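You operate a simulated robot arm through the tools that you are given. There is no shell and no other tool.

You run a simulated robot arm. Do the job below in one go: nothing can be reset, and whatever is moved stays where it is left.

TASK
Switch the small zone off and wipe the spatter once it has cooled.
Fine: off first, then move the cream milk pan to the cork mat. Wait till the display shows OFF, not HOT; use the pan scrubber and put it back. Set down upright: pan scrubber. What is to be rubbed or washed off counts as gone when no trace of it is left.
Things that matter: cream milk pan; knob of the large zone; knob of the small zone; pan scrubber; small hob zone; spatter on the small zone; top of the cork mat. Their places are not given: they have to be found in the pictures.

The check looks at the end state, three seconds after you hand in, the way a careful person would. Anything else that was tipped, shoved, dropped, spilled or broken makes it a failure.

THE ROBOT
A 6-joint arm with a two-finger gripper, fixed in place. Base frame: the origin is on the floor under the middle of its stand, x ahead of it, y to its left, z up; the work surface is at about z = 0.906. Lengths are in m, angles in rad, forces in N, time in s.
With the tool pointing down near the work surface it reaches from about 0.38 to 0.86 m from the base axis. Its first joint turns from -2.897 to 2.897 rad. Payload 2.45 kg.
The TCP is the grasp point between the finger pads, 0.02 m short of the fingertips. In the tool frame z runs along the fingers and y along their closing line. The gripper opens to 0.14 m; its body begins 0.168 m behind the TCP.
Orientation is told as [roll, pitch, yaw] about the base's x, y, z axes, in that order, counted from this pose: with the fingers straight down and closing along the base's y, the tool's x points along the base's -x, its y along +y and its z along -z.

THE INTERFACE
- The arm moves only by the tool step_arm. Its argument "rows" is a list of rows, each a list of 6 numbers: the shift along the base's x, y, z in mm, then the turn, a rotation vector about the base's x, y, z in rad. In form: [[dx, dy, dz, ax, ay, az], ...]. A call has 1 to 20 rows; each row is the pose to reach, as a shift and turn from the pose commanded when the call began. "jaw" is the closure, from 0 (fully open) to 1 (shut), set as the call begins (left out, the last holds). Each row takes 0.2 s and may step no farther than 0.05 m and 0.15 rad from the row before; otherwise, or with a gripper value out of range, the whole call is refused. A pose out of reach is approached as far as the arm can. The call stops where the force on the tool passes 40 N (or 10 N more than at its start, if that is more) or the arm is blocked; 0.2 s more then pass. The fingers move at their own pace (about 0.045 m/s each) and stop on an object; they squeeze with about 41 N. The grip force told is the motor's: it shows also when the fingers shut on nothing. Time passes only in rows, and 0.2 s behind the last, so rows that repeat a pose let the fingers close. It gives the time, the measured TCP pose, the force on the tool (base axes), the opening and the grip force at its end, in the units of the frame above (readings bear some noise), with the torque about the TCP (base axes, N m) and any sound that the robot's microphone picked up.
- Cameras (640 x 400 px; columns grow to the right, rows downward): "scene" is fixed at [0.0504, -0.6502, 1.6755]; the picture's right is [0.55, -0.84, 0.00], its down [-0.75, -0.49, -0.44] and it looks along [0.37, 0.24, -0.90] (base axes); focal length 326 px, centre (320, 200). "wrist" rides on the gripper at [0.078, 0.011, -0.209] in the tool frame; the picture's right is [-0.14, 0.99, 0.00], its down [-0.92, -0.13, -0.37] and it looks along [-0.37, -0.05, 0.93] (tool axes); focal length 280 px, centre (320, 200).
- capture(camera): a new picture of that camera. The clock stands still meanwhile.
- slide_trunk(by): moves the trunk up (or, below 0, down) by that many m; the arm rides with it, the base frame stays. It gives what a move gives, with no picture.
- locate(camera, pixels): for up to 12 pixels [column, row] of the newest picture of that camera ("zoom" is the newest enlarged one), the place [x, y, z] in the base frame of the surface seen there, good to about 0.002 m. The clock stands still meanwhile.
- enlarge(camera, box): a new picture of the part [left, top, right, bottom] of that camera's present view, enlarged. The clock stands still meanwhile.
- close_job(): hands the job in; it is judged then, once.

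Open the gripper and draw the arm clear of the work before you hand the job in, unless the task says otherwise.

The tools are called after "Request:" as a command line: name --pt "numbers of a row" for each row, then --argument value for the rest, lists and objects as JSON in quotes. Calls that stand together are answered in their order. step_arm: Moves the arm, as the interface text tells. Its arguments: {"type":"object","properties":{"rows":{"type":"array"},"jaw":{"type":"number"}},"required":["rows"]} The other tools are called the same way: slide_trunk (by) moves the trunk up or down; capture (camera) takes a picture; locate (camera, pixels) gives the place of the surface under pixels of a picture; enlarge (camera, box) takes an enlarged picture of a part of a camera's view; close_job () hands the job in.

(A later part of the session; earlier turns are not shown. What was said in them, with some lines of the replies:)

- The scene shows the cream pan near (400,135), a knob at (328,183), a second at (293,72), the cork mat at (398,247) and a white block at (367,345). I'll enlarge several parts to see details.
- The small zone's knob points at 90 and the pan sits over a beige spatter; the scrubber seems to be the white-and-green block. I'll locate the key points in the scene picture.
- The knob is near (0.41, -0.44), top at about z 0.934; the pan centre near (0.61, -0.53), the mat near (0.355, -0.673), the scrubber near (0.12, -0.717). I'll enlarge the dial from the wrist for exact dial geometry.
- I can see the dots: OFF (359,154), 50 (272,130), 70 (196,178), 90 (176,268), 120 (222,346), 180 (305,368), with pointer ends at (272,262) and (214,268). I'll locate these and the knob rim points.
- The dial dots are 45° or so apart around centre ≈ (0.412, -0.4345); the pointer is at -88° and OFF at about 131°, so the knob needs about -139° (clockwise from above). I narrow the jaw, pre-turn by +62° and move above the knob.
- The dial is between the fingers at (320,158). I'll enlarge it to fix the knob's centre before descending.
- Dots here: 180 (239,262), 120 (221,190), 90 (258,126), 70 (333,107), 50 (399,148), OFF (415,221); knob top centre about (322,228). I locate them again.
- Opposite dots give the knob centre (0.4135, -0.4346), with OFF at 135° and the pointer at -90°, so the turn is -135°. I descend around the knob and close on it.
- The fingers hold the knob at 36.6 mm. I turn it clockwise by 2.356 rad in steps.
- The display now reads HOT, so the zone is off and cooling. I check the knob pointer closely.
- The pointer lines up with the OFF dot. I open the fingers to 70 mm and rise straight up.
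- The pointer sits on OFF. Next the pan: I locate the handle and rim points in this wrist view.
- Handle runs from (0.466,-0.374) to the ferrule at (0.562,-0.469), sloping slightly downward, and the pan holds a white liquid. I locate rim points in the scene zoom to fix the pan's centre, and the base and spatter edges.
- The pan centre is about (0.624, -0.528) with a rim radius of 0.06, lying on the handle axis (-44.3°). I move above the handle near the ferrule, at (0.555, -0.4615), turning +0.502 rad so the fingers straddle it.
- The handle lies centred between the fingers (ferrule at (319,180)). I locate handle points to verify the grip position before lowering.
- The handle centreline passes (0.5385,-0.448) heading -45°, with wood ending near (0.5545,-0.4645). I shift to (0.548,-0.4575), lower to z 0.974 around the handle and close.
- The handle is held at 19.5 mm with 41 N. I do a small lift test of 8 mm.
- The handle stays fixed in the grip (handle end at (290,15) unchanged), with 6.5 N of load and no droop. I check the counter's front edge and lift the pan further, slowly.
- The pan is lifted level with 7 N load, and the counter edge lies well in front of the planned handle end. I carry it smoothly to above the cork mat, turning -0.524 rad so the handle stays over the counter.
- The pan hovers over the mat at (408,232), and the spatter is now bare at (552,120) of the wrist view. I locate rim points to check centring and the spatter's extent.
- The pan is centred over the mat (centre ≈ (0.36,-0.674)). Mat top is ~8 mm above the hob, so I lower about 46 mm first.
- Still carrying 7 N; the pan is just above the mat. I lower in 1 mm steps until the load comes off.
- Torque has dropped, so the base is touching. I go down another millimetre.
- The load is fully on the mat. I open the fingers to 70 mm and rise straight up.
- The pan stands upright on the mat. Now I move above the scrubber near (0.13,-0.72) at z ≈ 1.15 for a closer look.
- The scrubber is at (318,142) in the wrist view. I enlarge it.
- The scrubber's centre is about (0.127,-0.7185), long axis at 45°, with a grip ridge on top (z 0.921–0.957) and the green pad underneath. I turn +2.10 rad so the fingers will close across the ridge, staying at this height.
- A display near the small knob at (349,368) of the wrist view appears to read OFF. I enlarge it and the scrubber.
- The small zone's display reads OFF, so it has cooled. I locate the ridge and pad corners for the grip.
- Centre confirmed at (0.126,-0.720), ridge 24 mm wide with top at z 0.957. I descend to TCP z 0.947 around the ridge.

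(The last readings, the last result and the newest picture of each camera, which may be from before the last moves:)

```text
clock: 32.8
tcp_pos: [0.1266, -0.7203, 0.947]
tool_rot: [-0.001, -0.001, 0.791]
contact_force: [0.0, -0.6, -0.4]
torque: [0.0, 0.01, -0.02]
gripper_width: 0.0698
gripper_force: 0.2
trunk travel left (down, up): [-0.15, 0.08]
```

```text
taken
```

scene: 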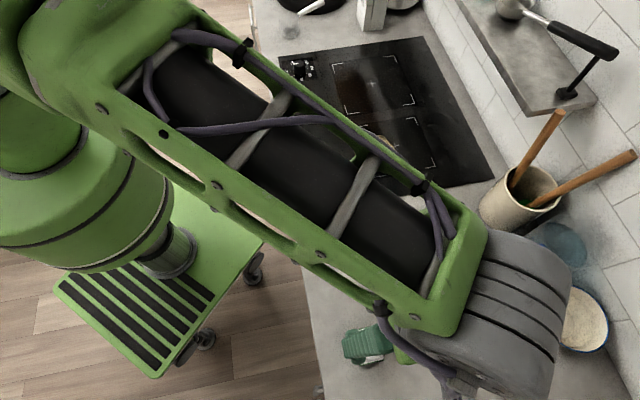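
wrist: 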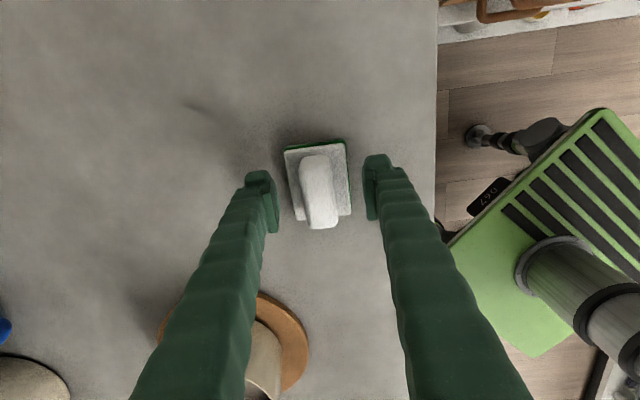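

The ridge is between the fingers. I close on it.

Request:
step_arm --pt "0 0 0 0 0 0" --pt "0 0 0 0 0 0" --pt "0 0 0 0 0 0" --pt "0 0 0 0 0 0" --pt "0 0 0 0 0 0" --pt "0 0 0 0 0 0" --jaw 1

Request:
capture --camera "wrist"

```text
clock: 34.2
tcp_pos: [0.1261, -0.7203, 0.9459]
tool_rot: [0.0, -0.001, 0.791]
contact_force: [0.1, -0.6, 0.0]
torque: [0.01, 0.01, 0.0]
gripper_width: 0.0244
gripper_force: 41.0
trunk travel left (down, up): [-0.15, 0.08]
```

```text
taken
```

wrist: 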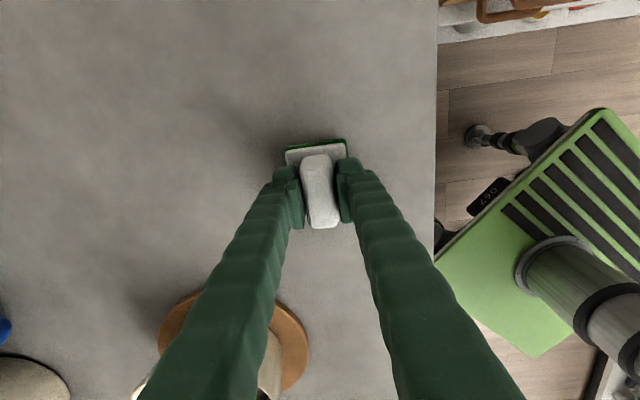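

The scrubber is held at 24.4 mm. I lift it and carry it high over to the hob, above (0.585,-0.497).

Request:
step_arm --pt "0 0 5 0 0 0" --pt "0 0 25 0 0 0" --pt "0 0 60 0 0 0" --pt "0 0 105 0 0 0" --pt "0 0 150 0 0 0" --pt "0 0 180 0 0 0" --pt "20 10 185 0 0 0" --pt "55 27 185 0 0 0" --pt "93 45 185 0 0 0" --pt "133 65 185 0 0 0" --pt "175 85 185 0 0 0" --pt "217 106 185 0 0 0" --pt "259 126 185 0 0 0" --pt "301 147 185 0 0 0" --pt "343 167 185 0 0 0" --pt "383 187 185 0 0 0" --pt "418 204 185 0 0 0" --pt "443 216 185 0 0 0" --pt "458 223 185 0 0 0" --pt "458 223 185 0 0 0"

Request:
capture --camera "wrist"

Request:
capture --camera "scene"

```text
clock: 38.4
tcp_pos: [0.5858, -0.4959, 1.1323]
tool_rot: [0.001, 0.001, 0.792]
contact_force: [-0.4, -0.8, -0.6]
torque: [0.02, -0.02, -0.01]
gripper_width: 0.0244
gripper_force: 41.6
trunk travel left (down, up): [-0.15, 0.08]
```

```text
taken
```

wrist: 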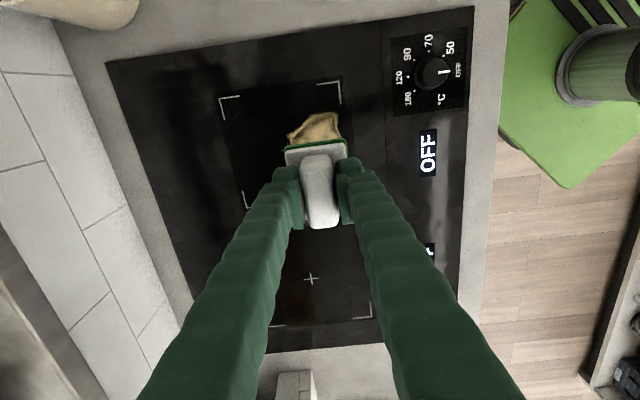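

```text
taken
```

scene: 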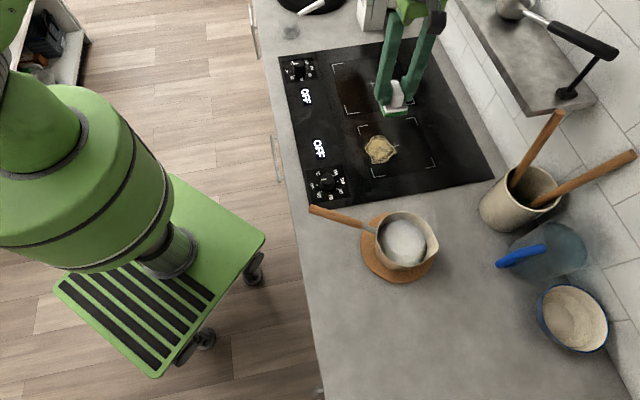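

Both displays show OFF and the spatter is in clear view at (380,149). I enlarge it to measure its outline exactly before wiping.

Request:
enlarge --camera "scene" --box '[345, 110, 445, 185]'

```text
5.33 times, centred on (395, 148) of scene
```

zoom: 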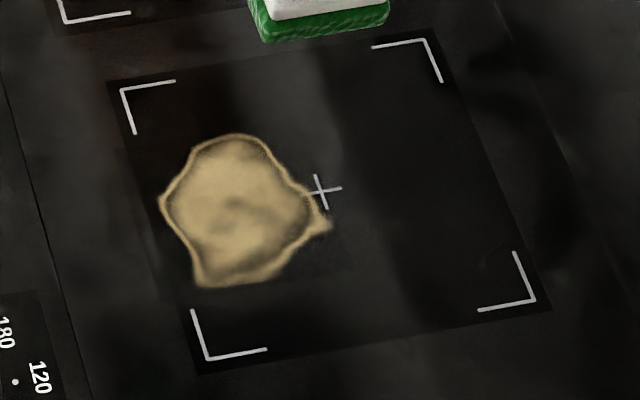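

The outline is clear: extremes near (160,202), (235,133), (270,150), (330,226), (280,272), (200,285). I locate these.

Request:
locate --camera "zoom" --pixels '[[160, 202], [200, 145], [235, 133], [270, 150], [300, 185], [330, 226], [280, 272], [200, 285], [185, 245], [240, 210], [320, 190], [100, 200]]'

```text
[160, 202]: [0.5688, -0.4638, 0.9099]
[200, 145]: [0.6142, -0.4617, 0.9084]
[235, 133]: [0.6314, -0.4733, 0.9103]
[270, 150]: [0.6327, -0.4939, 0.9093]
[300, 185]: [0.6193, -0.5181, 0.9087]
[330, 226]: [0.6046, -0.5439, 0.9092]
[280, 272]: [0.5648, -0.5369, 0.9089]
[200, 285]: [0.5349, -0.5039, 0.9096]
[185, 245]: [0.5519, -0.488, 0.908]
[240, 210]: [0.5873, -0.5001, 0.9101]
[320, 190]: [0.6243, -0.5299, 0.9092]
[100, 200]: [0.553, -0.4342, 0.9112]
```

Outline confirmed: centre about (0.588,-0.499), spanning ~95 mm along the hob and ~82 mm across. I lower the scrubber to just above the glass.

Request:
step_arm --pt "2 0 -45 0 0 0" --pt "4 0 -90 0 0 0" --pt "4 0 -130 0 0 0" --pt "4 0 -155 0 0 0" --pt "4 0 -170 0 0 0" --pt "4 0 -175 0 0 0" --pt "4 0 -177 0 0 0" --pt "4 0 -178 0 0 0" --pt "4 0 -179 0 0 0"

```text
clock: 40.4
tcp_pos: [0.5898, -0.4964, 0.9514]
tool_rot: [0.0, 0.0, 0.792]
contact_force: [-0.5, -0.1, -1.0]
torque: [0.0, -0.04, 0.02]
gripper_width: 0.0243
gripper_force: 41.4
trunk travel left (down, up): [-0.15, 0.08]
```

No contact yet at z 0.953. I lower by 1 mm steps and watch the force.

Request:
step_arm --pt "0 0 -1 0 0 0" --pt "0 0 -2 0 0 0" --pt "0 0 -2 0 0 0"

```text
clock: 41.2
tcp_pos: [0.5898, -0.4979, 0.9521]
tool_rot: [-0.003, 0.0, 0.791]
contact_force: [2.8, 1.9, 10.7]
torque: [0.08, -0.05, 0.01]
gripper_width: 0.0245
gripper_force: 41.0
trunk travel left (down, up): [-0.15, 0.08]
```

The pad presses the glass with about 11 N. I wipe in three overlapping passes over the spatter.

Request:
step_arm --pt "-17.7 -3.5 -0.3 0 0 0" --pt "-36.8 -5.7 -0.3 0 0 0" --pt "-46.7 -7.1 -0.3 0 0 0" --pt "-33.9 5.7 -0.3 0 0 0" --pt "-19.8 19.8 -0.3 0 0 0" --pt "-5.7 33.9 -0.3 0 0 0" --pt "7.1 46.7 -0.3 0 0 0" --pt "18.4 38.2 -0.3 0 0 0" --pt "28.3 28.3 -0.3 0 0 0" --pt "14.1 14.1 -0.3 0 0 0" --pt "0 0 -0.3 0 0 0" --pt "-14.1 -14.1 -0.3 0 0 0" --pt "-26.9 -26.9 -0.3 0 0 0" --pt "-16.3 -37.5 -0.3 0 0 0" --pt "-5.7 -48.1 -0.3 0 0 0" --pt "7.1 -35.4 -0.3 0 0 0" --pt "21.2 -21.2 -0.3 0 0 0" --pt "35.4 -7.1 -0.3 0 0 0" --pt "48.1 5.7 -0.3 0 0 0" --pt "24.7 3.5 -0.3 0 0 0"

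Request:
capture --camera "wrist"

Request:
capture --camera "scene"

```text
clock: 45.4
tcp_pos: [0.6141, -0.493, 0.9499]
tool_rot: [0.002, 0.0, 0.79]
contact_force: [-4.2, 2.7, 13.0]
torque: [-0.03, -0.06, 0.0]
gripper_width: 0.0243
gripper_force: 40.9
trunk travel left (down, up): [-0.15, 0.08]
```

```text
taken
```

wrist: 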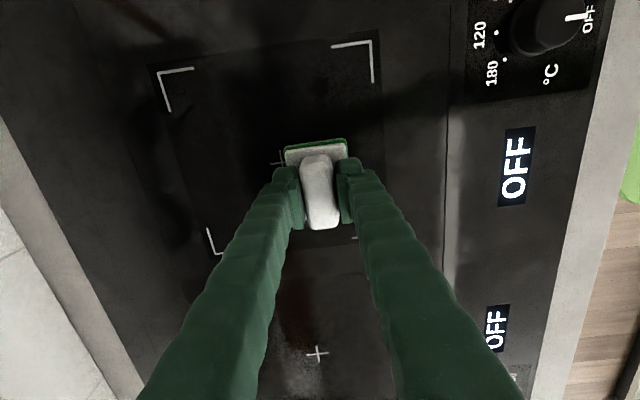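

```text
taken
```

scene: 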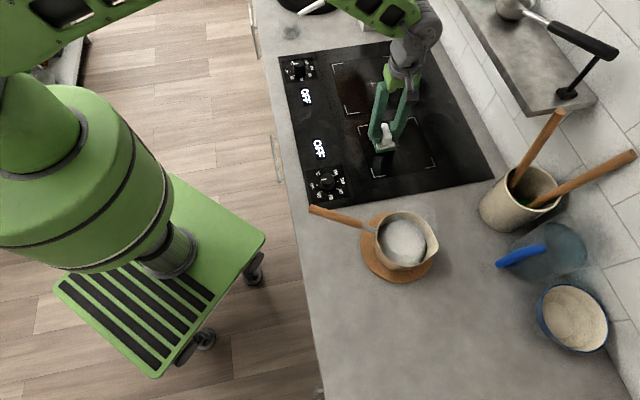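

Most of the spatter is gone. I make a second set of passes crosswise, with the same pressure, to catch any remnants.

Request:
step_arm --pt "24.1 5.7 0 0 0 0" --pt "11.4 18.4 0 0 0 0" --pt "-2.8 32.6 0 0 0 0" --pt "-16.9 46.7 0 0 0 0" --pt "-28.2 38.2 0 0 0 0" --pt "-36 27.6 0 0 0 0" --pt "-21.9 13.5 0 0 0 0" --pt "-7.7 -0.7 0 0 0 0" --pt "7.8 -16.2 0 0 0 0" --pt "-0.7 -27.5 0 0 0 0" --pt "-11.3 -35.3 0 0 0 0" --pt "-26.8 -19.8 0 0 0 0" --pt "-41 -5.6 0 0 0 0" --pt "-56.5 9.9 0 0 0 0" --pt "-67.8 1.4 0 0 0 0" --pt "-75.6 -12 0 0 0 0" --pt "-61.5 -26.1 0 0 0 0" --pt "-47.3 -40.3 0 0 0 0" --pt "-33.2 -54.4 0 0 0 0"

Request:
capture --camera "scene"

```text
clock: 49.4
tcp_pos: [0.5811, -0.5488, 0.9508]
tool_rot: [-0.003, -0.001, 0.792]
contact_force: [-1.2, 1.1, 7.7]
torque: [0.02, 0.08, 0.01]
gripper_width: 0.0243
gripper_force: 41.3
trunk travel left (down, up): [-0.15, 0.08]
```

```text
taken
```

scene: 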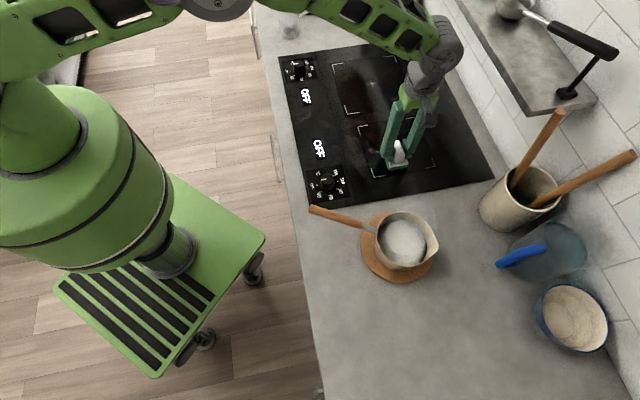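

Second set finished with steady pressure. I lift the scrubber straight up by ~185 mm to inspect the zone.

Request:
step_arm --pt "0 0 10 0 0 0" --pt "0 0 40 0 0 0" --pt "0 0 85 0 0 0" --pt "0 0 130 0 0 0" --pt "0 0 170 0 0 0" --pt "0 0 181 0 0 0" --pt "-14 15 181 0 0 0" --pt "-40 20 181 0 0 0" --pt "-80 5 181 0 0 0"

Request:
enlarge --camera "scene" --box '[345, 110, 445, 185]'

Request:
capture --camera "wrist"

Request:
capture --camera "scene"

```text
clock: 51.4
tcp_pos: [0.4999, -0.5433, 1.1323]
tool_rot: [0.0, 0.001, 0.79]
contact_force: [-0.3, -0.9, -0.5]
torque: [0.01, -0.02, 0.02]
gripper_width: 0.0243
gripper_force: 41.1
trunk travel left (down, up): [-0.15, 0.08]
```

```text
5.33 times, centred on (395, 148) of scene
```

zoom: 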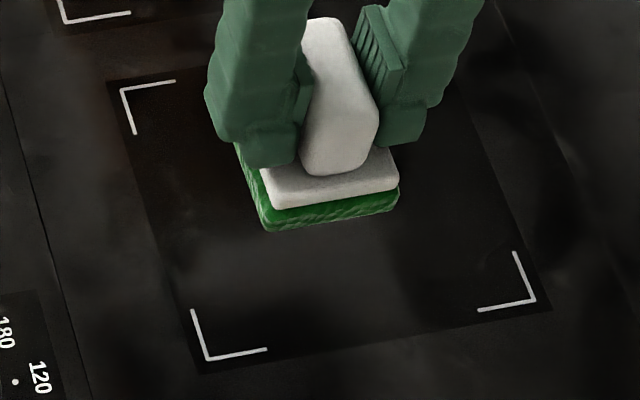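

```text
taken
```

wrist: 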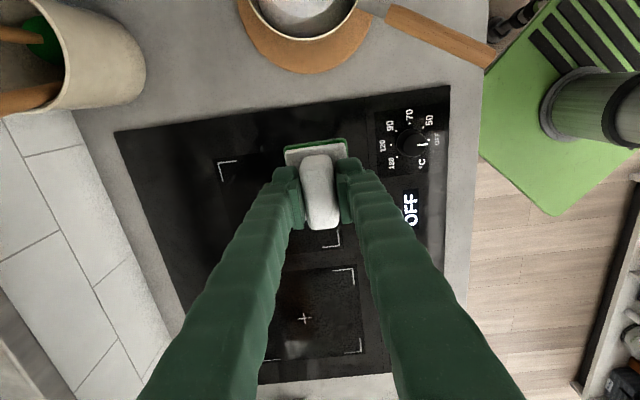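

```text
taken
```

scene: 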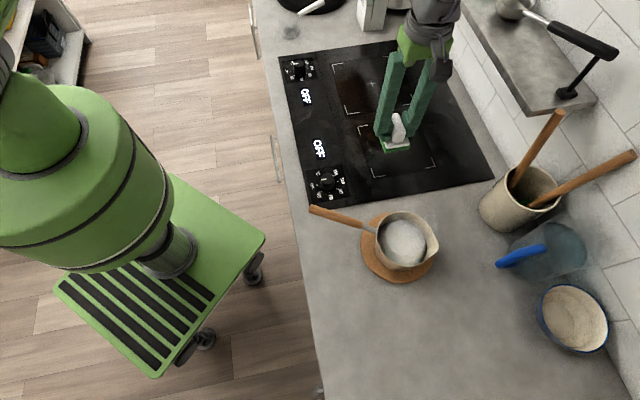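

The visible part of the zone looks clean, but the scrubber hides some. I shift along the hob to (0.66,-0.43) so the wrist camera sees the whole small zone.

Request:
step_arm --pt "30 21 0 0 0 0" --pt "65 45 0 0 0 0" --pt "100 70 0 0 0 0" --pt "135 95 0 0 0 0" --pt "160 112 0 0 0 0" --pt "160 112 0 0 0 0"

Request:
enlarge --camera "scene" --box '[345, 100, 445, 185]'

Request:
capture --camera "wrist"

Request:
enlarge --camera "wrist" --box '[180, 0, 400, 160]'

```text
clock: 52.8
tcp_pos: [0.6611, -0.4293, 1.1321]
tool_rot: [-0.001, 0.0, 0.789]
contact_force: [0.8, 0.3, -0.6]
torque: [-0.02, -0.01, -0.02]
gripper_width: 0.0242
gripper_force: 40.4
trunk travel left (down, up): [-0.15, 0.08]
```

```text
4.71 times, centred on (395, 142) of scene
```

zoom: 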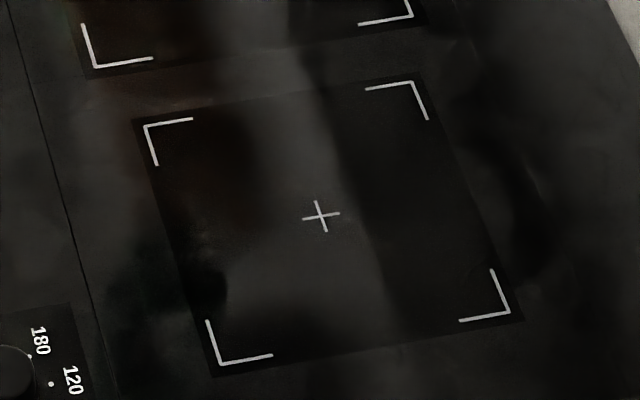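

```text
taken
```

wrist: 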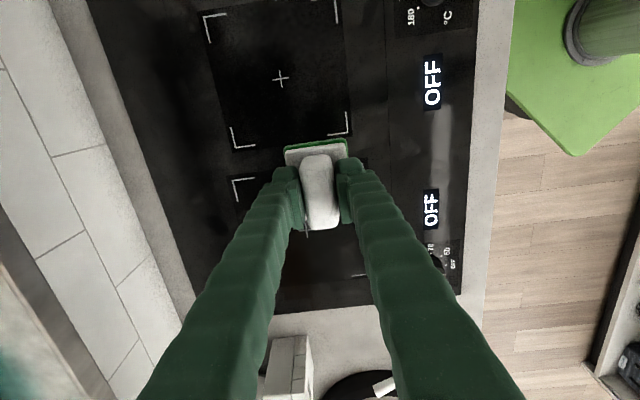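

```text
2.50 times, centred on (290, 80) of wrist
```

zoom: 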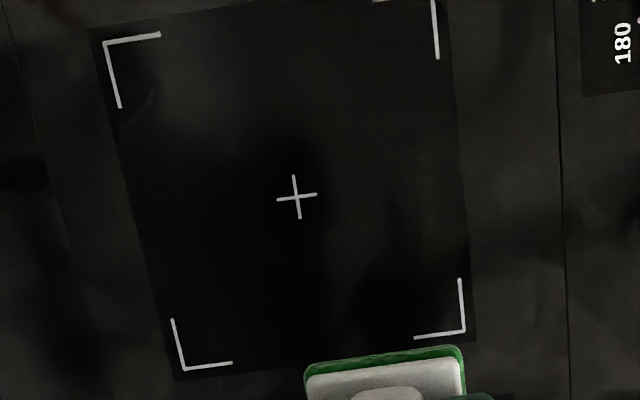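

The zone looks clean from both cameras. I enlarge more strongly over the former spatter area to check for faint residue.

Request:
enlarge --camera "scene" --box '[365, 122, 415, 172]'

Request:
enlarge --camera "wrist" --box '[255, 20, 360, 140]'

```text
8.00 times, centred on (390, 147) of scene
```

zoom: 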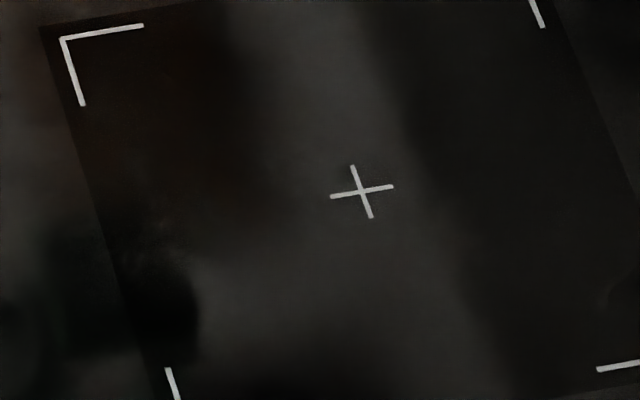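

```text
3.33 times, centred on (308, 80) of wrist
```

zoom: 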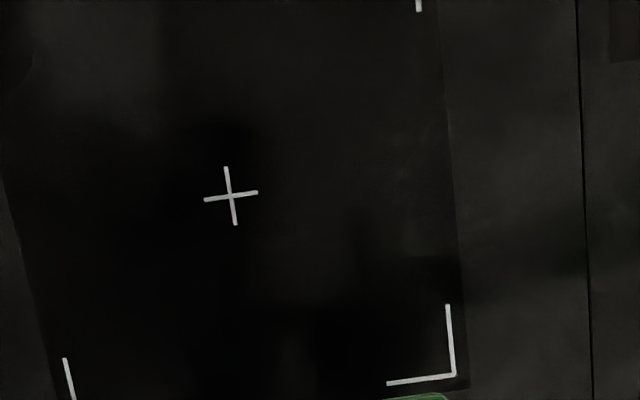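

There's a very faint mottling near (371,152) in the scene and (332,74) in the wrist view. I locate both to see whether they coincide.

Request:
locate --camera "zoom" --pixels '[[400, 180], [420, 150], [380, 210]]'

Request:
capture --camera "scene"

Request:
locate --camera "scene" --pixels '[[371, 152], [369, 150], [373, 154]]'

```text
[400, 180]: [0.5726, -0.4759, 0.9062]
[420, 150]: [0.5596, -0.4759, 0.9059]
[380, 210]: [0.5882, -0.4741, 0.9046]
```

```text
taken
```

scene: 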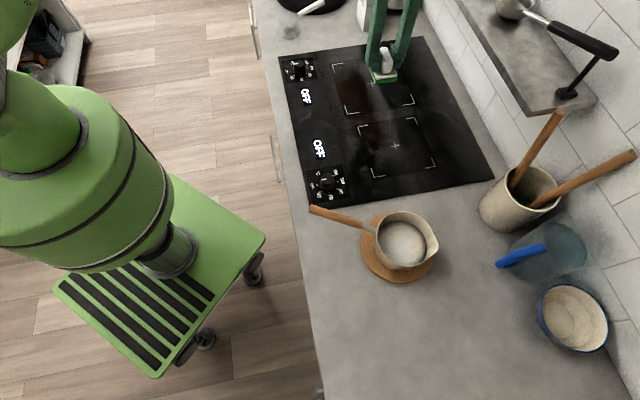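

```text
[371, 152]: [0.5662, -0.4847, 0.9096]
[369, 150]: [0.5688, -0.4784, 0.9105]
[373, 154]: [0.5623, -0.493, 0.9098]
```

The two spots roughly coincide near (0.568,-0.482), so I'll give the area another wiping round with slightly more pressure. First back above the zone and down to just over the glass.

Request:
step_arm --pt "-35 -33 0 0 0 0" --pt "-71.5 -66.1 -10 0 0 0" --pt "-71.5 -66.1 -50 0 0 0" --pt "-71.5 -66.1 -95 0 0 0" --pt "-71.5 -66.1 -135 0 0 0" --pt "-71.5 -66.1 -160 0 0 0" --pt "-71.5 -66.1 -174 0 0 0" --pt "-71.5 -66.1 -178 0 0 0" --pt "-71.5 -66.1 -180 0 0 0" --pt "-71.5 -66.1 -181.3 0 0 0" --pt "-71.5 -66.1 -181.3 0 0 0"

```text
refused: row 2 steps farther than a row can; nothing moved
```

The second row was slightly too long a step. I split the sideways move into smaller steps.

Request:
step_arm --pt "-24 -22 0 0 0 0" --pt "-48 -44 0 0 0 0" --pt "-71.5 -66.1 -10 0 0 0" --pt "-71.5 -66.1 -50 0 0 0" --pt "-71.5 -66.1 -95 0 0 0" --pt "-71.5 -66.1 -135 0 0 0" --pt "-71.5 -66.1 -160 0 0 0" --pt "-71.5 -66.1 -174 0 0 0" --pt "-71.5 -66.1 -178 0 0 0" --pt "-71.5 -66.1 -180 0 0 0" --pt "-71.5 -66.1 -181.3 0 0 0" --pt "-71.5 -66.1 -181.3 0 0 0"

```text
clock: 55.4
tcp_pos: [0.5883, -0.4959, 0.9506]
tool_rot: [0.0, 0.001, 0.791]
contact_force: [-0.4, 0.1, 1.8]
torque: [-0.05, 0.03, 0.01]
gripper_width: 0.0243
gripper_force: 40.9
trunk travel left (down, up): [-0.15, 0.08]
```

Light contact at 1.8 N. I press 1.2 mm lower and wipe the full area in long strokes again.

Request:
step_arm --pt "-24.7 -3.5 -1.2 0 0 0" --pt "-50.9 -8.5 -1.2 0 0 0" --pt "-36.8 8.5 -1.2 0 0 0" --pt "-22.6 22.6 -1.2 0 0 0" --pt "-8.5 36.8 -1.2 0 0 0" --pt "7.1 52.3 -1.2 0 0 0" --pt "-1.4 29.7 -1.2 0 0 0" --pt "-14.1 14.1 -1.2 0 0 0" --pt "-28.3 0 -1.2 0 0 0" --pt "-39.6 -19.8 -1.2 0 0 0" --pt "-17.7 -10.6 -1.2 0 0 0" --pt "-3.5 3.5 -1.2 0 0 0" --pt "10.6 17.7 -1.2 0 0 0" --pt "28.3 31.1 -1.2 0 0 0" --pt "22.6 5.7 -1.2 0 0 0" --pt "9.9 -9.9 -1.2 0 0 0" --pt "-2.8 -25.5 -1.2 0 0 0" --pt "-15.6 -43.8 -1.2 0 0 0" --pt "9.9 -38.2 -1.2 0 0 0" --pt "24 -24 -1.2 0 0 0"

```text
clock: 59.6
tcp_pos: [0.6125, -0.5211, 0.9489]
tool_rot: [-0.003, 0.001, 0.789]
contact_force: [-3.2, -2.8, 10.7]
torque: [-0.15, -0.01, -0.05]
gripper_width: 0.0242
gripper_force: 41.0
trunk travel left (down, up): [-0.15, 0.08]
```

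Pressure held at about 11 N. I finish the back corner, then do extra strokes over the front-left spot, and lift.

Request:
step_arm --pt "14 14 0 0 0 0" --pt "28.3 28.2 0 0 0 0" --pt "4.3 24 0 0 0 0" --pt "-24 24 0 0 0 0" --pt "-31.1 52.3 0 0 0 0" --pt "-45.2 38.1 0 0 0 0" --pt "-59.4 24 0 0 0 0" --pt "-52.3 45.2 0 0 0 0" --pt "-38.1 59.4 0 0 0 0" --pt "-16.9 59.4 0 0 0 0" --pt "-40.3 33.2 0 0 0 0" --pt "-57.9 15.5 0 0 0 0" --pt "-45.2 38.1 0 0 0 0" --pt "-45.2 38.1 10 0 0 0" --pt "-45.2 38.1 50 0 0 0" --pt "-25 50 90 0 0 0" --pt "5 60 125 0 0 0" --pt "30 75 160 0 0 0" --pt "47 90 182 0 0 0" --pt "47 90 182 0 0 0"

Request:
enlarge --camera "scene" --box '[365, 122, 415, 172]'

Request:
enlarge --camera "wrist" --box '[180, 0, 400, 160]'

```text
clock: 63.8
tcp_pos: [0.6595, -0.4308, 1.1321]
tool_rot: [0.001, 0.0, 0.792]
contact_force: [0.4, 0.6, -1.1]
torque: [-0.04, 0.01, -0.02]
gripper_width: 0.0242
gripper_force: 41.1
trunk travel left (down, up): [-0.15, 0.08]
```

```text
8.00 times, centred on (390, 147) of scene
```

zoom: 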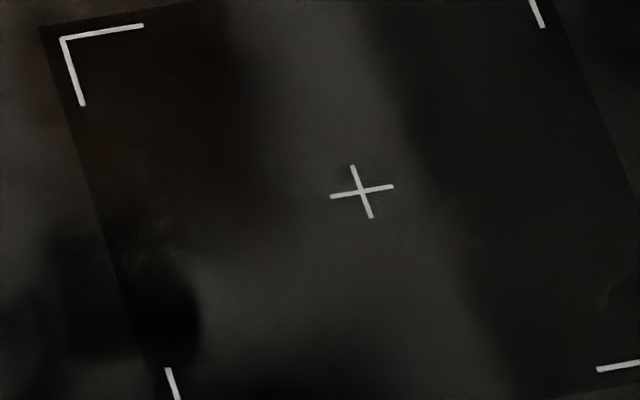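

```text
2.50 times, centred on (290, 80) of wrist
```

zoom: 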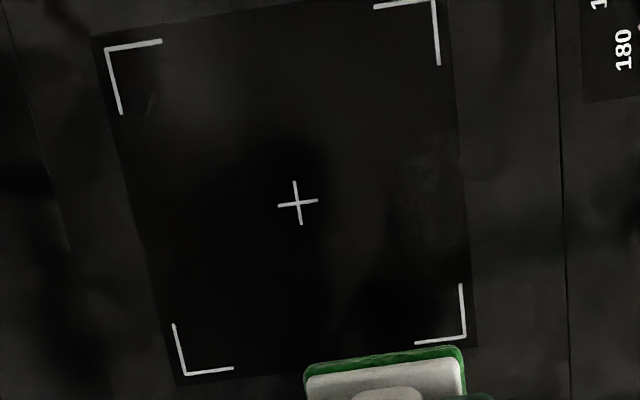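

The faint mottling is unchanged by wiping, which suggests glass texture or reflection. I lower the wrist camera at this spot for a close look to be sure.

Request:
step_arm --pt "0 0 -40 0 0 0" --pt "0 0 -80 0 0 0" --pt "0 0 -110 0 0 0" --pt "0 0 -110 0 0 0"

Request:
capture --camera "wrist"

Request:
enlarge --camera "wrist" --box '[200, 0, 420, 140]'

```text
clock: 64.8
tcp_pos: [0.6599, -0.4311, 1.0227]
tool_rot: [0.0, 0.001, 0.79]
contact_force: [0.1, -0.2, -0.9]
torque: [0.0, 0.03, 0.01]
gripper_width: 0.0244
gripper_force: 41.6
trunk travel left (down, up): [-0.15, 0.08]
```

```text
taken
```

wrist: 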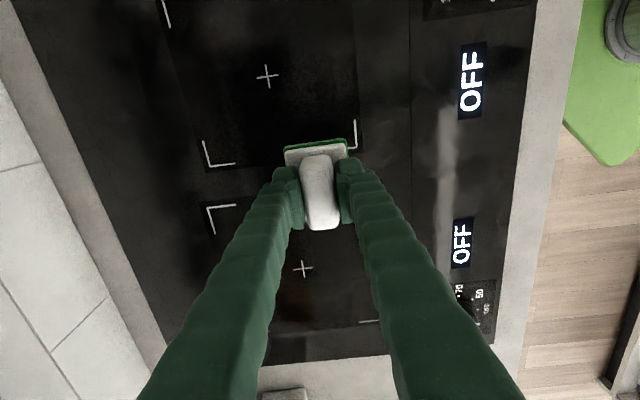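

```text
2.86 times, centred on (310, 70) of wrist
```

zoom: 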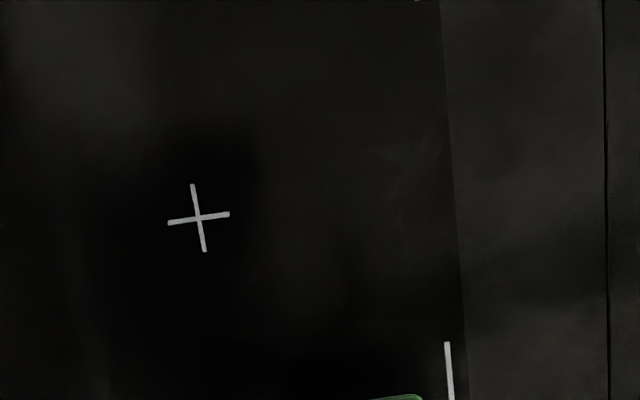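

The glass shows no trace of the spatter. I rise and carry the scrubber back to above its original place (0.127,-0.7195).

Request:
step_arm --pt "0 0 45 0 0 0" --pt "0 0 90 0 0 0" --pt "-10 -5.4 110 0 0 0" --pt "-35 -19 110 0 0 0" --pt "-72 -39 110 0 0 0" --pt "-112 -60.7 110 0 0 0" --pt "-152 -82.4 110 0 0 0" --pt "-192 -104.1 110 0 0 0" --pt "-232 -125.8 110 0 0 0" --pt "-272 -147.5 110 0 0 0" --pt "-312 -169.2 110 0 0 0" --pt "-352 -190.9 110 0 0 0" --pt "-392 -212.5 110 0 0 0" --pt "-432 -234.2 110 0 0 0" --pt "-470 -254.8 110 0 0 0" --pt "-500 -271.1 110 0 0 0" --pt "-522 -283 110 0 0 0" --pt "-533 -289 110 0 0 0" --pt "-533 -289 110 0 0 0"

Request:
capture --camera "wrist"

```text
clock: 68.8
tcp_pos: [0.1274, -0.7202, 1.129]
tool_rot: [-0.001, 0.0, 0.791]
contact_force: [1.0, 0.7, -0.6]
torque: [0.01, -0.01, -0.01]
gripper_width: 0.0244
gripper_force: 41.0
trunk travel left (down, up): [-0.15, 0.08]
```

```text
taken
```

wrist: 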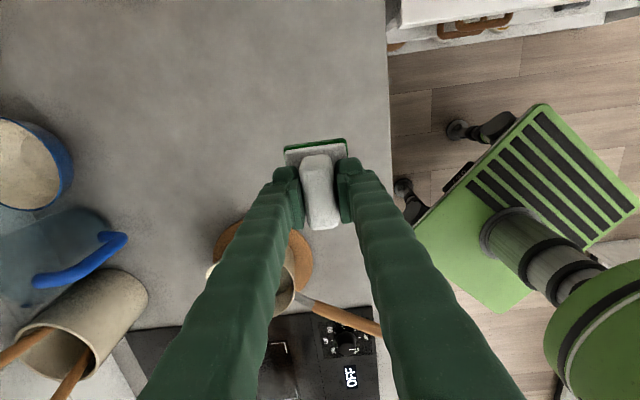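

It is right above the original spot with free counter below. I lower it to about 3 mm above the counter.

Request:
step_arm --pt "0 0 -40 0 0 0" --pt "0 0 -85 0 0 0" --pt "0 0 -125 0 0 0" --pt "0 0 -155 0 0 0" --pt "0 0 -170 0 0 0" --pt "0 0 -177 0 0 0" --pt "0 0 -180 0 0 0" --pt "0 0 -181 0 0 0" --pt "0 0 -181 0 0 0"

```text
clock: 70.8
tcp_pos: [0.1265, -0.7191, 0.9489]
tool_rot: [0.002, -0.001, 0.788]
contact_force: [-0.1, 0.0, -0.6]
torque: [-0.02, 0.02, -0.02]
gripper_width: 0.0245
gripper_force: 41.4
trunk travel left (down, up): [-0.15, 0.08]
```

No contact yet at z 0.95. I lower in half-millimetre steps until it touches.

Request:
step_arm --pt "0 0 -1 0 0 0" --pt "0 0 -2 0 0 0" --pt "0 0 -2.5 0 0 0" --pt "0 0 -2.5 0 0 0"

```text
clock: 71.8
tcp_pos: [0.1278, -0.7207, 0.9483]
tool_rot: [0.001, 0.0, 0.791]
contact_force: [0.1, 0.7, -0.8]
torque: [-0.04, 0.03, 0.03]
gripper_width: 0.0242
gripper_force: 40.9
trunk travel left (down, up): [-0.15, 0.08]
```

Still the scrubber's weight only (-0.8 N). I continue down in 0.5 mm steps.

Request:
step_arm --pt "0 0 -0.5 0 0 0" --pt "0 0 -1 0 0 0" --pt "0 0 -1 0 0 0"

```text
clock: 72.6
tcp_pos: [0.1274, -0.7203, 0.9457]
tool_rot: [0.001, 0.001, 0.79]
contact_force: [-0.8, -0.6, -0.4]
torque: [0.0, 0.02, -0.03]
gripper_width: 0.0246
gripper_force: 41.0
trunk travel left (down, up): [-0.15, 0.08]
```

Reading about -0.4 N now. I continue another millimetre.

Request:
step_arm --pt "0 0 -0.5 0 0 0" --pt "0 0 -1 0 0 0" --pt "0 0 -1 0 0 0"

```text
clock: 73.4
tcp_pos: [0.128, -0.7206, 0.9461]
tool_rot: [-0.001, -0.001, 0.792]
contact_force: [1.0, -0.5, -1.0]
torque: [-0.03, 0.0, 0.02]
gripper_width: 0.0242
gripper_force: 40.5
trunk travel left (down, up): [-0.15, 0.08]
```

The scrubber slid up ~1.5 mm in the grip while pressing, so contact should come just below. I continue in 0.5 mm steps.

Request:
step_arm --pt "0 0 -0.5 0 0 0" --pt "0 0 -0.5 0 0 0"

Request:
step_arm --pt "0 0 -0.5 0 0 0" --pt "0 0 -0.5 0 0 0"

```text
clock: 74.0
tcp_pos: [0.1277, -0.719, 0.9442]
tool_rot: [0.001, 0.0, 0.79]
contact_force: [0.4, 0.2, -1.0]
torque: [0.0, -0.03, -0.01]
gripper_width: 0.0246
gripper_force: 40.9
trunk travel left (down, up): [-0.15, 0.08]
```

```text
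clock: 74.6
tcp_pos: [0.1277, -0.7195, 0.9447]
tool_rot: [-0.001, 0.001, 0.791]
contact_force: [-0.1, 0.2, -1.0]
torque: [0.03, 0.04, 0.03]
gripper_width: 0.0245
gripper_force: 41.1
trunk travel left (down, up): [-0.15, 0.08]
```

Still no contact at z 0.9445. I look at the scrubber's height in the pictures.

Request:
capture --camera "wrist"

Request:
enlarge --camera "wrist" --box '[260, 110, 380, 240]'

Request:
enlarge --camera "scene" --box '[320, 310, 420, 390]'

```text
taken
```

wrist: 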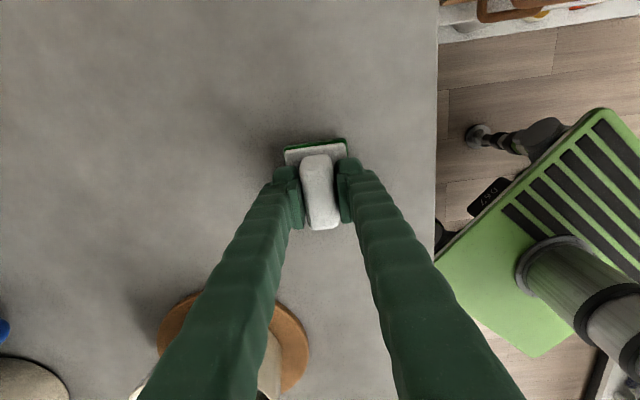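

```text
3.08 times, centred on (320, 175) of wrist
```

zoom: 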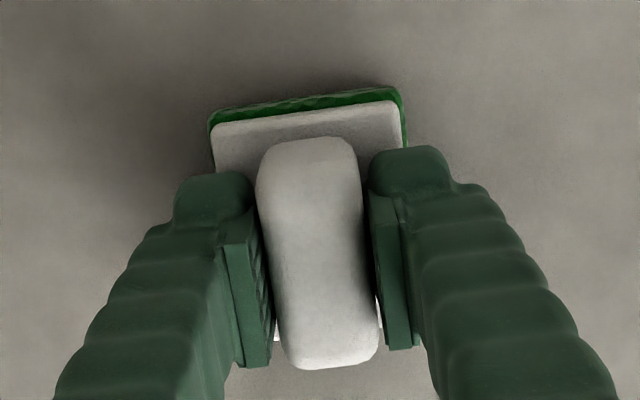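

```text
5.00 times, centred on (370, 350) of scene
```

zoom: 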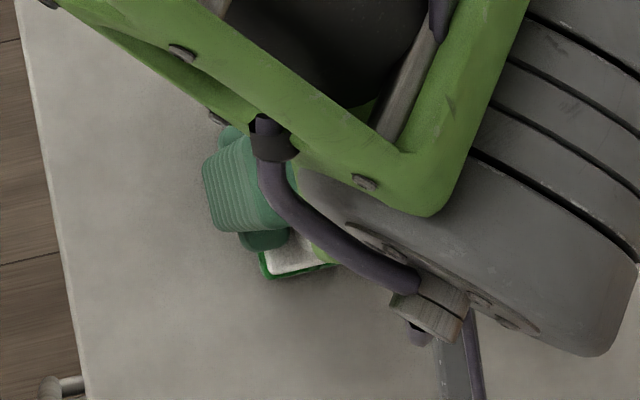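

The scrubber is level and just above the counter. I locate its ridge top and the counter around it to measure the remaining gap.

Request:
locate --camera "wrist" --pixels '[[318, 190], [322, 205], [314, 175], [316, 152], [300, 153], [330, 141], [300, 120], [360, 140], [320, 110]]'

```text
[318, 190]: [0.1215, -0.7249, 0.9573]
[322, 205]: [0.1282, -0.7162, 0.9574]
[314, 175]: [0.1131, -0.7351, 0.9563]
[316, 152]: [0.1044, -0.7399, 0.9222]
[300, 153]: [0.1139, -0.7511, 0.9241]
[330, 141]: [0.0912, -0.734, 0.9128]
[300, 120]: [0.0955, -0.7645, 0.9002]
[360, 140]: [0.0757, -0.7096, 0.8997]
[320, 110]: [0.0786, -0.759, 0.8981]
```

The ridge top reads z 0.957, about as at rest originally, so only a fraction of a millimetre to ~1 mm remains. I continue gently down.

Request:
step_arm --pt "0 0 -0.5 0 0 0" --pt "0 0 -0.5 0 0 0"

Request:
step_arm --pt "0 0 -0.4 0 0 0" --pt "0 0 -0.4 0 0 0"

```text
clock: 75.2
tcp_pos: [0.1275, -0.7199, 0.9454]
tool_rot: [0.0, -0.002, 0.791]
contact_force: [-0.4, 0.0, 0.2]
torque: [0.02, 0.0, -0.04]
gripper_width: 0.0244
gripper_force: 40.8
trunk travel left (down, up): [-0.15, 0.08]
```

```text
clock: 75.8
tcp_pos: [0.1282, -0.7193, 0.9435]
tool_rot: [0.0, 0.001, 0.79]
contact_force: [-0.1, 0.0, -0.5]
torque: [-0.03, 0.0, -0.02]
gripper_width: 0.0245
gripper_force: 40.9
trunk travel left (down, up): [-0.15, 0.08]
```

Around -0.5 N, within noise. I go down another 0.8 mm in two reads.

Request:
step_arm --pt "0 0 -0.4 0 0 0" --pt "0 0 -0.4 0 0 0"

Request:
step_arm --pt "0 0 -0.4 0 0 0" --pt "0 0 -0.4 0 0 0"

```text
clock: 76.4
tcp_pos: [0.1277, -0.7208, 0.9436]
tool_rot: [0.0, -0.001, 0.79]
contact_force: [-0.7, -0.2, -0.7]
torque: [-0.01, 0.01, -0.03]
gripper_width: 0.0244
gripper_force: 40.6
trunk travel left (down, up): [-0.15, 0.08]
```

```text
clock: 77.0
tcp_pos: [0.1266, -0.7208, 0.944]
tool_rot: [-0.001, 0.0, 0.791]
contact_force: [0.6, 1.5, 2.3]
torque: [0.07, -0.04, -0.01]
gripper_width: 0.0244
gripper_force: 41.2
trunk travel left (down, up): [-0.15, 0.08]
```

Contact at 2.3 N: the scrubber rests on the counter. I open the fingers and rise straight up.

Request:
step_arm --pt "0 0 0 0 0 0" --pt "0 0 0 0 0 0" --pt "0 0 0 0 0 0" --pt "0 0 0 0 0 0" --pt "0 0 15 0 0 0" --pt "0 0 45 0 0 0" --pt "0 0 90 0 0 0" --pt "0 0 135 0 0 0" --pt "0 0 180 0 0 0" --pt "0 0 205 0 0 0" --pt "0 0 205 0 0 0" --jaw 0.5

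Request:
capture --camera "wrist"

Request:
enlarge --camera "wrist" --box '[280, 100, 360, 180]'

Request:
locate --camera "zoom" --pixels '[[220, 118], [384, 98], [407, 300], [250, 322], [315, 228]]'

```text
clock: 79.4
tcp_pos: [0.1273, -0.7179, 1.1474]
tool_rot: [0.0, 0.0, 0.79]
contact_force: [0.3, 0.3, 0.1]
torque: [-0.03, 0.01, 0.03]
gripper_width: 0.0699
gripper_force: 0.1
trunk travel left (down, up): [-0.15, 0.08]
```

```text
taken
```

wrist: 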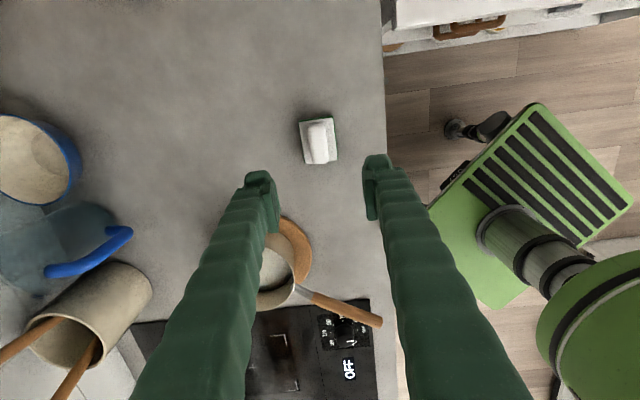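

```text
5.00 times, centred on (320, 140) of wrist
```

zoom: 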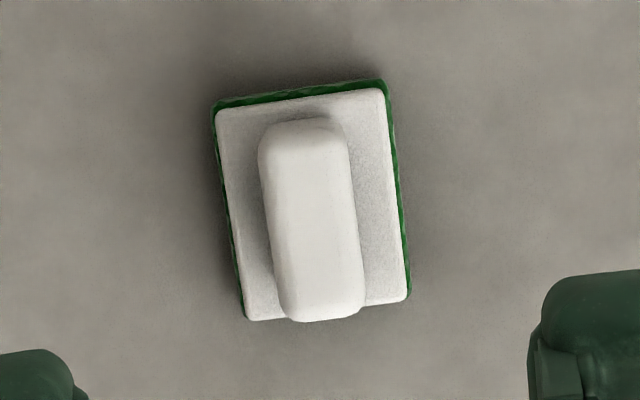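

```text
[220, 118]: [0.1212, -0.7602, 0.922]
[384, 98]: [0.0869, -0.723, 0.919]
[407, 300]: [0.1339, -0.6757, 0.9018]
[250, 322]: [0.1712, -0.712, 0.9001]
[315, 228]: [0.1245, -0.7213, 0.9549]
```

The scrubber stands upright in its original place (corners within ~2 mm). I withdraw the arm up and back to a clear position over the counter's front, then inspect everything.

Request:
step_arm --pt "0 0 30 0 0 -0.05" --pt "10 19 60 0 0 -0.1" --pt "30 56 80 0 0 -0.15" --pt "50 94 80 0 0 -0.22" --pt "70 132 80 0 0 -0.29" --pt "90 170 80 0 0 -0.36" --pt "110 207 80 0 0 -0.43" --pt "130 245 80 0 0 -0.5" --pt "150 282 80 0 0 -0.57" --pt "170 320 80 0 0 -0.64" --pt "190 358 80 0 0 -0.71" --pt "210 395 80 0 0 -0.78" --pt "223 420 80 0 0 -0.79" --pt "223 420 80 0 0 -0.79"

Request:
capture --camera "scene"

Request:
capture --camera "wrist"

```text
clock: 82.4
tcp_pos: [0.3501, -0.2995, 1.2285]
tool_rot: [0.001, 0.0, 0.001]
contact_force: [-0.1, 0.3, -0.1]
torque: [0.01, 0.02, 0.02]
gripper_width: 0.0699
gripper_force: 0.0
trunk travel left (down, up): [-0.15, 0.08]
```

```text
taken
```

scene: 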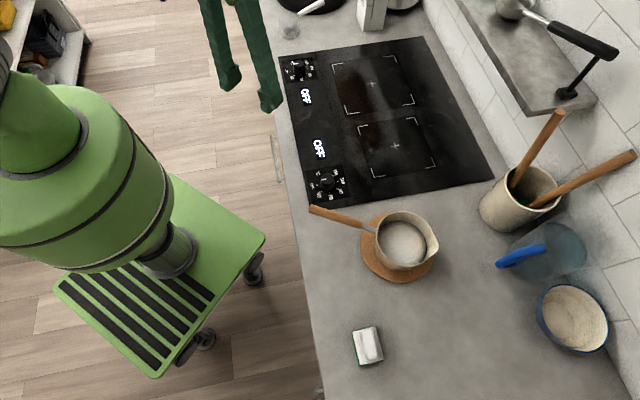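

```text
taken
```

wrist: 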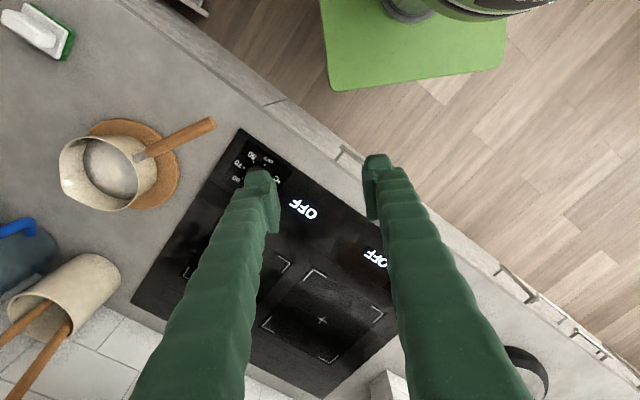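

The overview shows pan on mat, both displays OFF and the scrubber back. I enlarge the hob and the pan/knob areas for a final check.

Request:
enlarge --camera "scene" --box '[275, 40, 500, 210]'

Request:
enlarge --camera "scene" --box '[300, 190, 450, 295]'

Request:
enlarge --camera "scene" --box '[300, 160, 350, 210]'

Request:
enlarge --camera "scene" --box '[350, 105, 445, 185]'

```text
2.35 times, centred on (388, 125) of scene
```

zoom: 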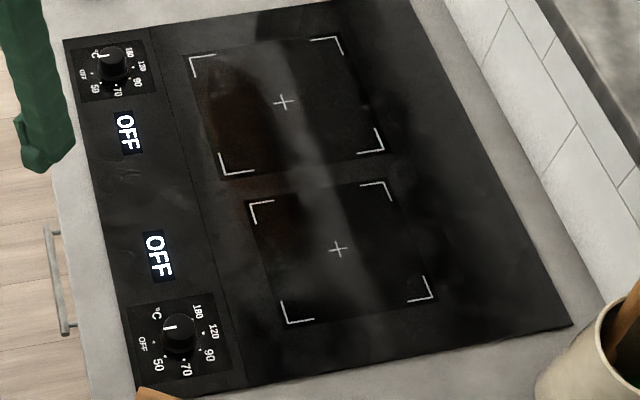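

```text
3.81 times, centred on (375, 242) of scene
```

zoom: 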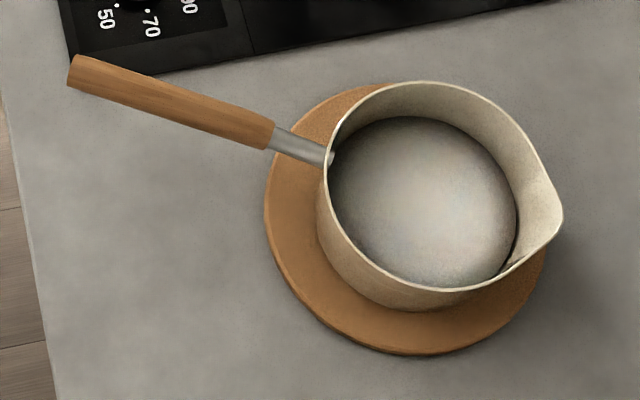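

```text
8.00 times, centred on (325, 185) of scene
```

zoom: 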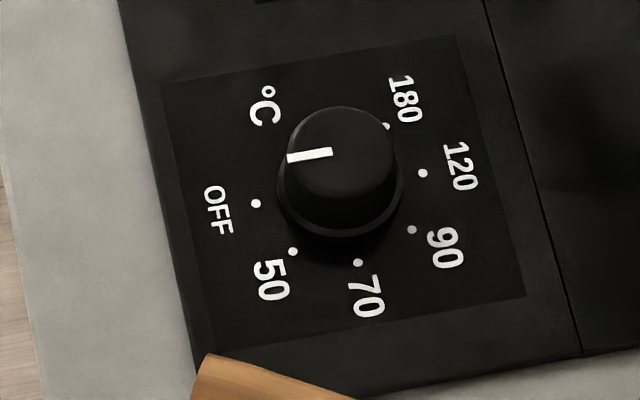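

```text
5.00 times, centred on (398, 145) of scene
```

zoom: 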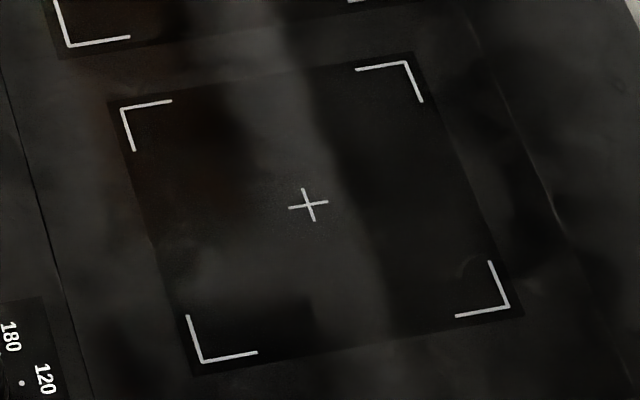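

Everything checks out: pointer on OFF, display OFF, glass clean, pan on the mat, scrubber in place. I open the gripper fully before handing in.

Request:
step_arm --pt "0 0 20 0 0 0" --pt "0 0 40 0 0 0" --pt "0 0 40 0 0 0" --pt "0 0 40 0 0 0" --pt "0 0 40 0 0 0" --jaw 0

Request:
capture --camera "scene"

```text
clock: 83.6
tcp_pos: [0.3503, -0.3001, 1.2686]
tool_rot: [0.001, -0.001, 0.0]
contact_force: [-0.7, 1.4, 0.0]
torque: [0.05, 0.0, 0.01]
gripper_width: 0.1401
gripper_force: 0.0
trunk travel left (down, up): [-0.15, 0.08]
```

```text
taken
```

scene: 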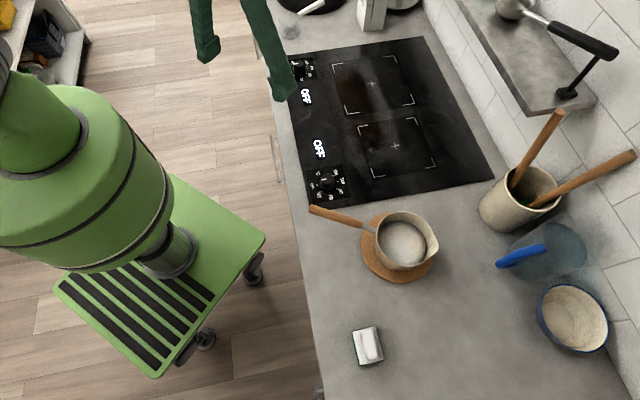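

The gripper is open and clear, and the final picture shows the pan on the mat (400,240), a clean zone, OFF on the display and the scrubber at (367,345). I hand the job in.

Request:
close_job

```text
The job is handed in.
```

The job is handed in, and every step you asked for is done.

- **Small zone:** I turned its knob from 90 to OFF first. The display went to HOT and later to OFF, and I only wiped after it showed OFF.
- **Cream milk pan:** I lifted it level by the handle and set it upright on the cork mat. The handle stays over the counter, and I saw no spill.
- **Spatter:** I wiped it with the pan scrubber in three rounds. Close-up pictures show none of it left. A very faint mottling near the front-left of that area did not change with extra wiping, so I took it to be glass texture or reflection.
- **Pan scrubber:** It is back upright on its original spot, within about 2 mm.
- **Large zone:** I did not touch its knob, and its display reads OFF.

The gripper is fully open and the arm is clear of the work.
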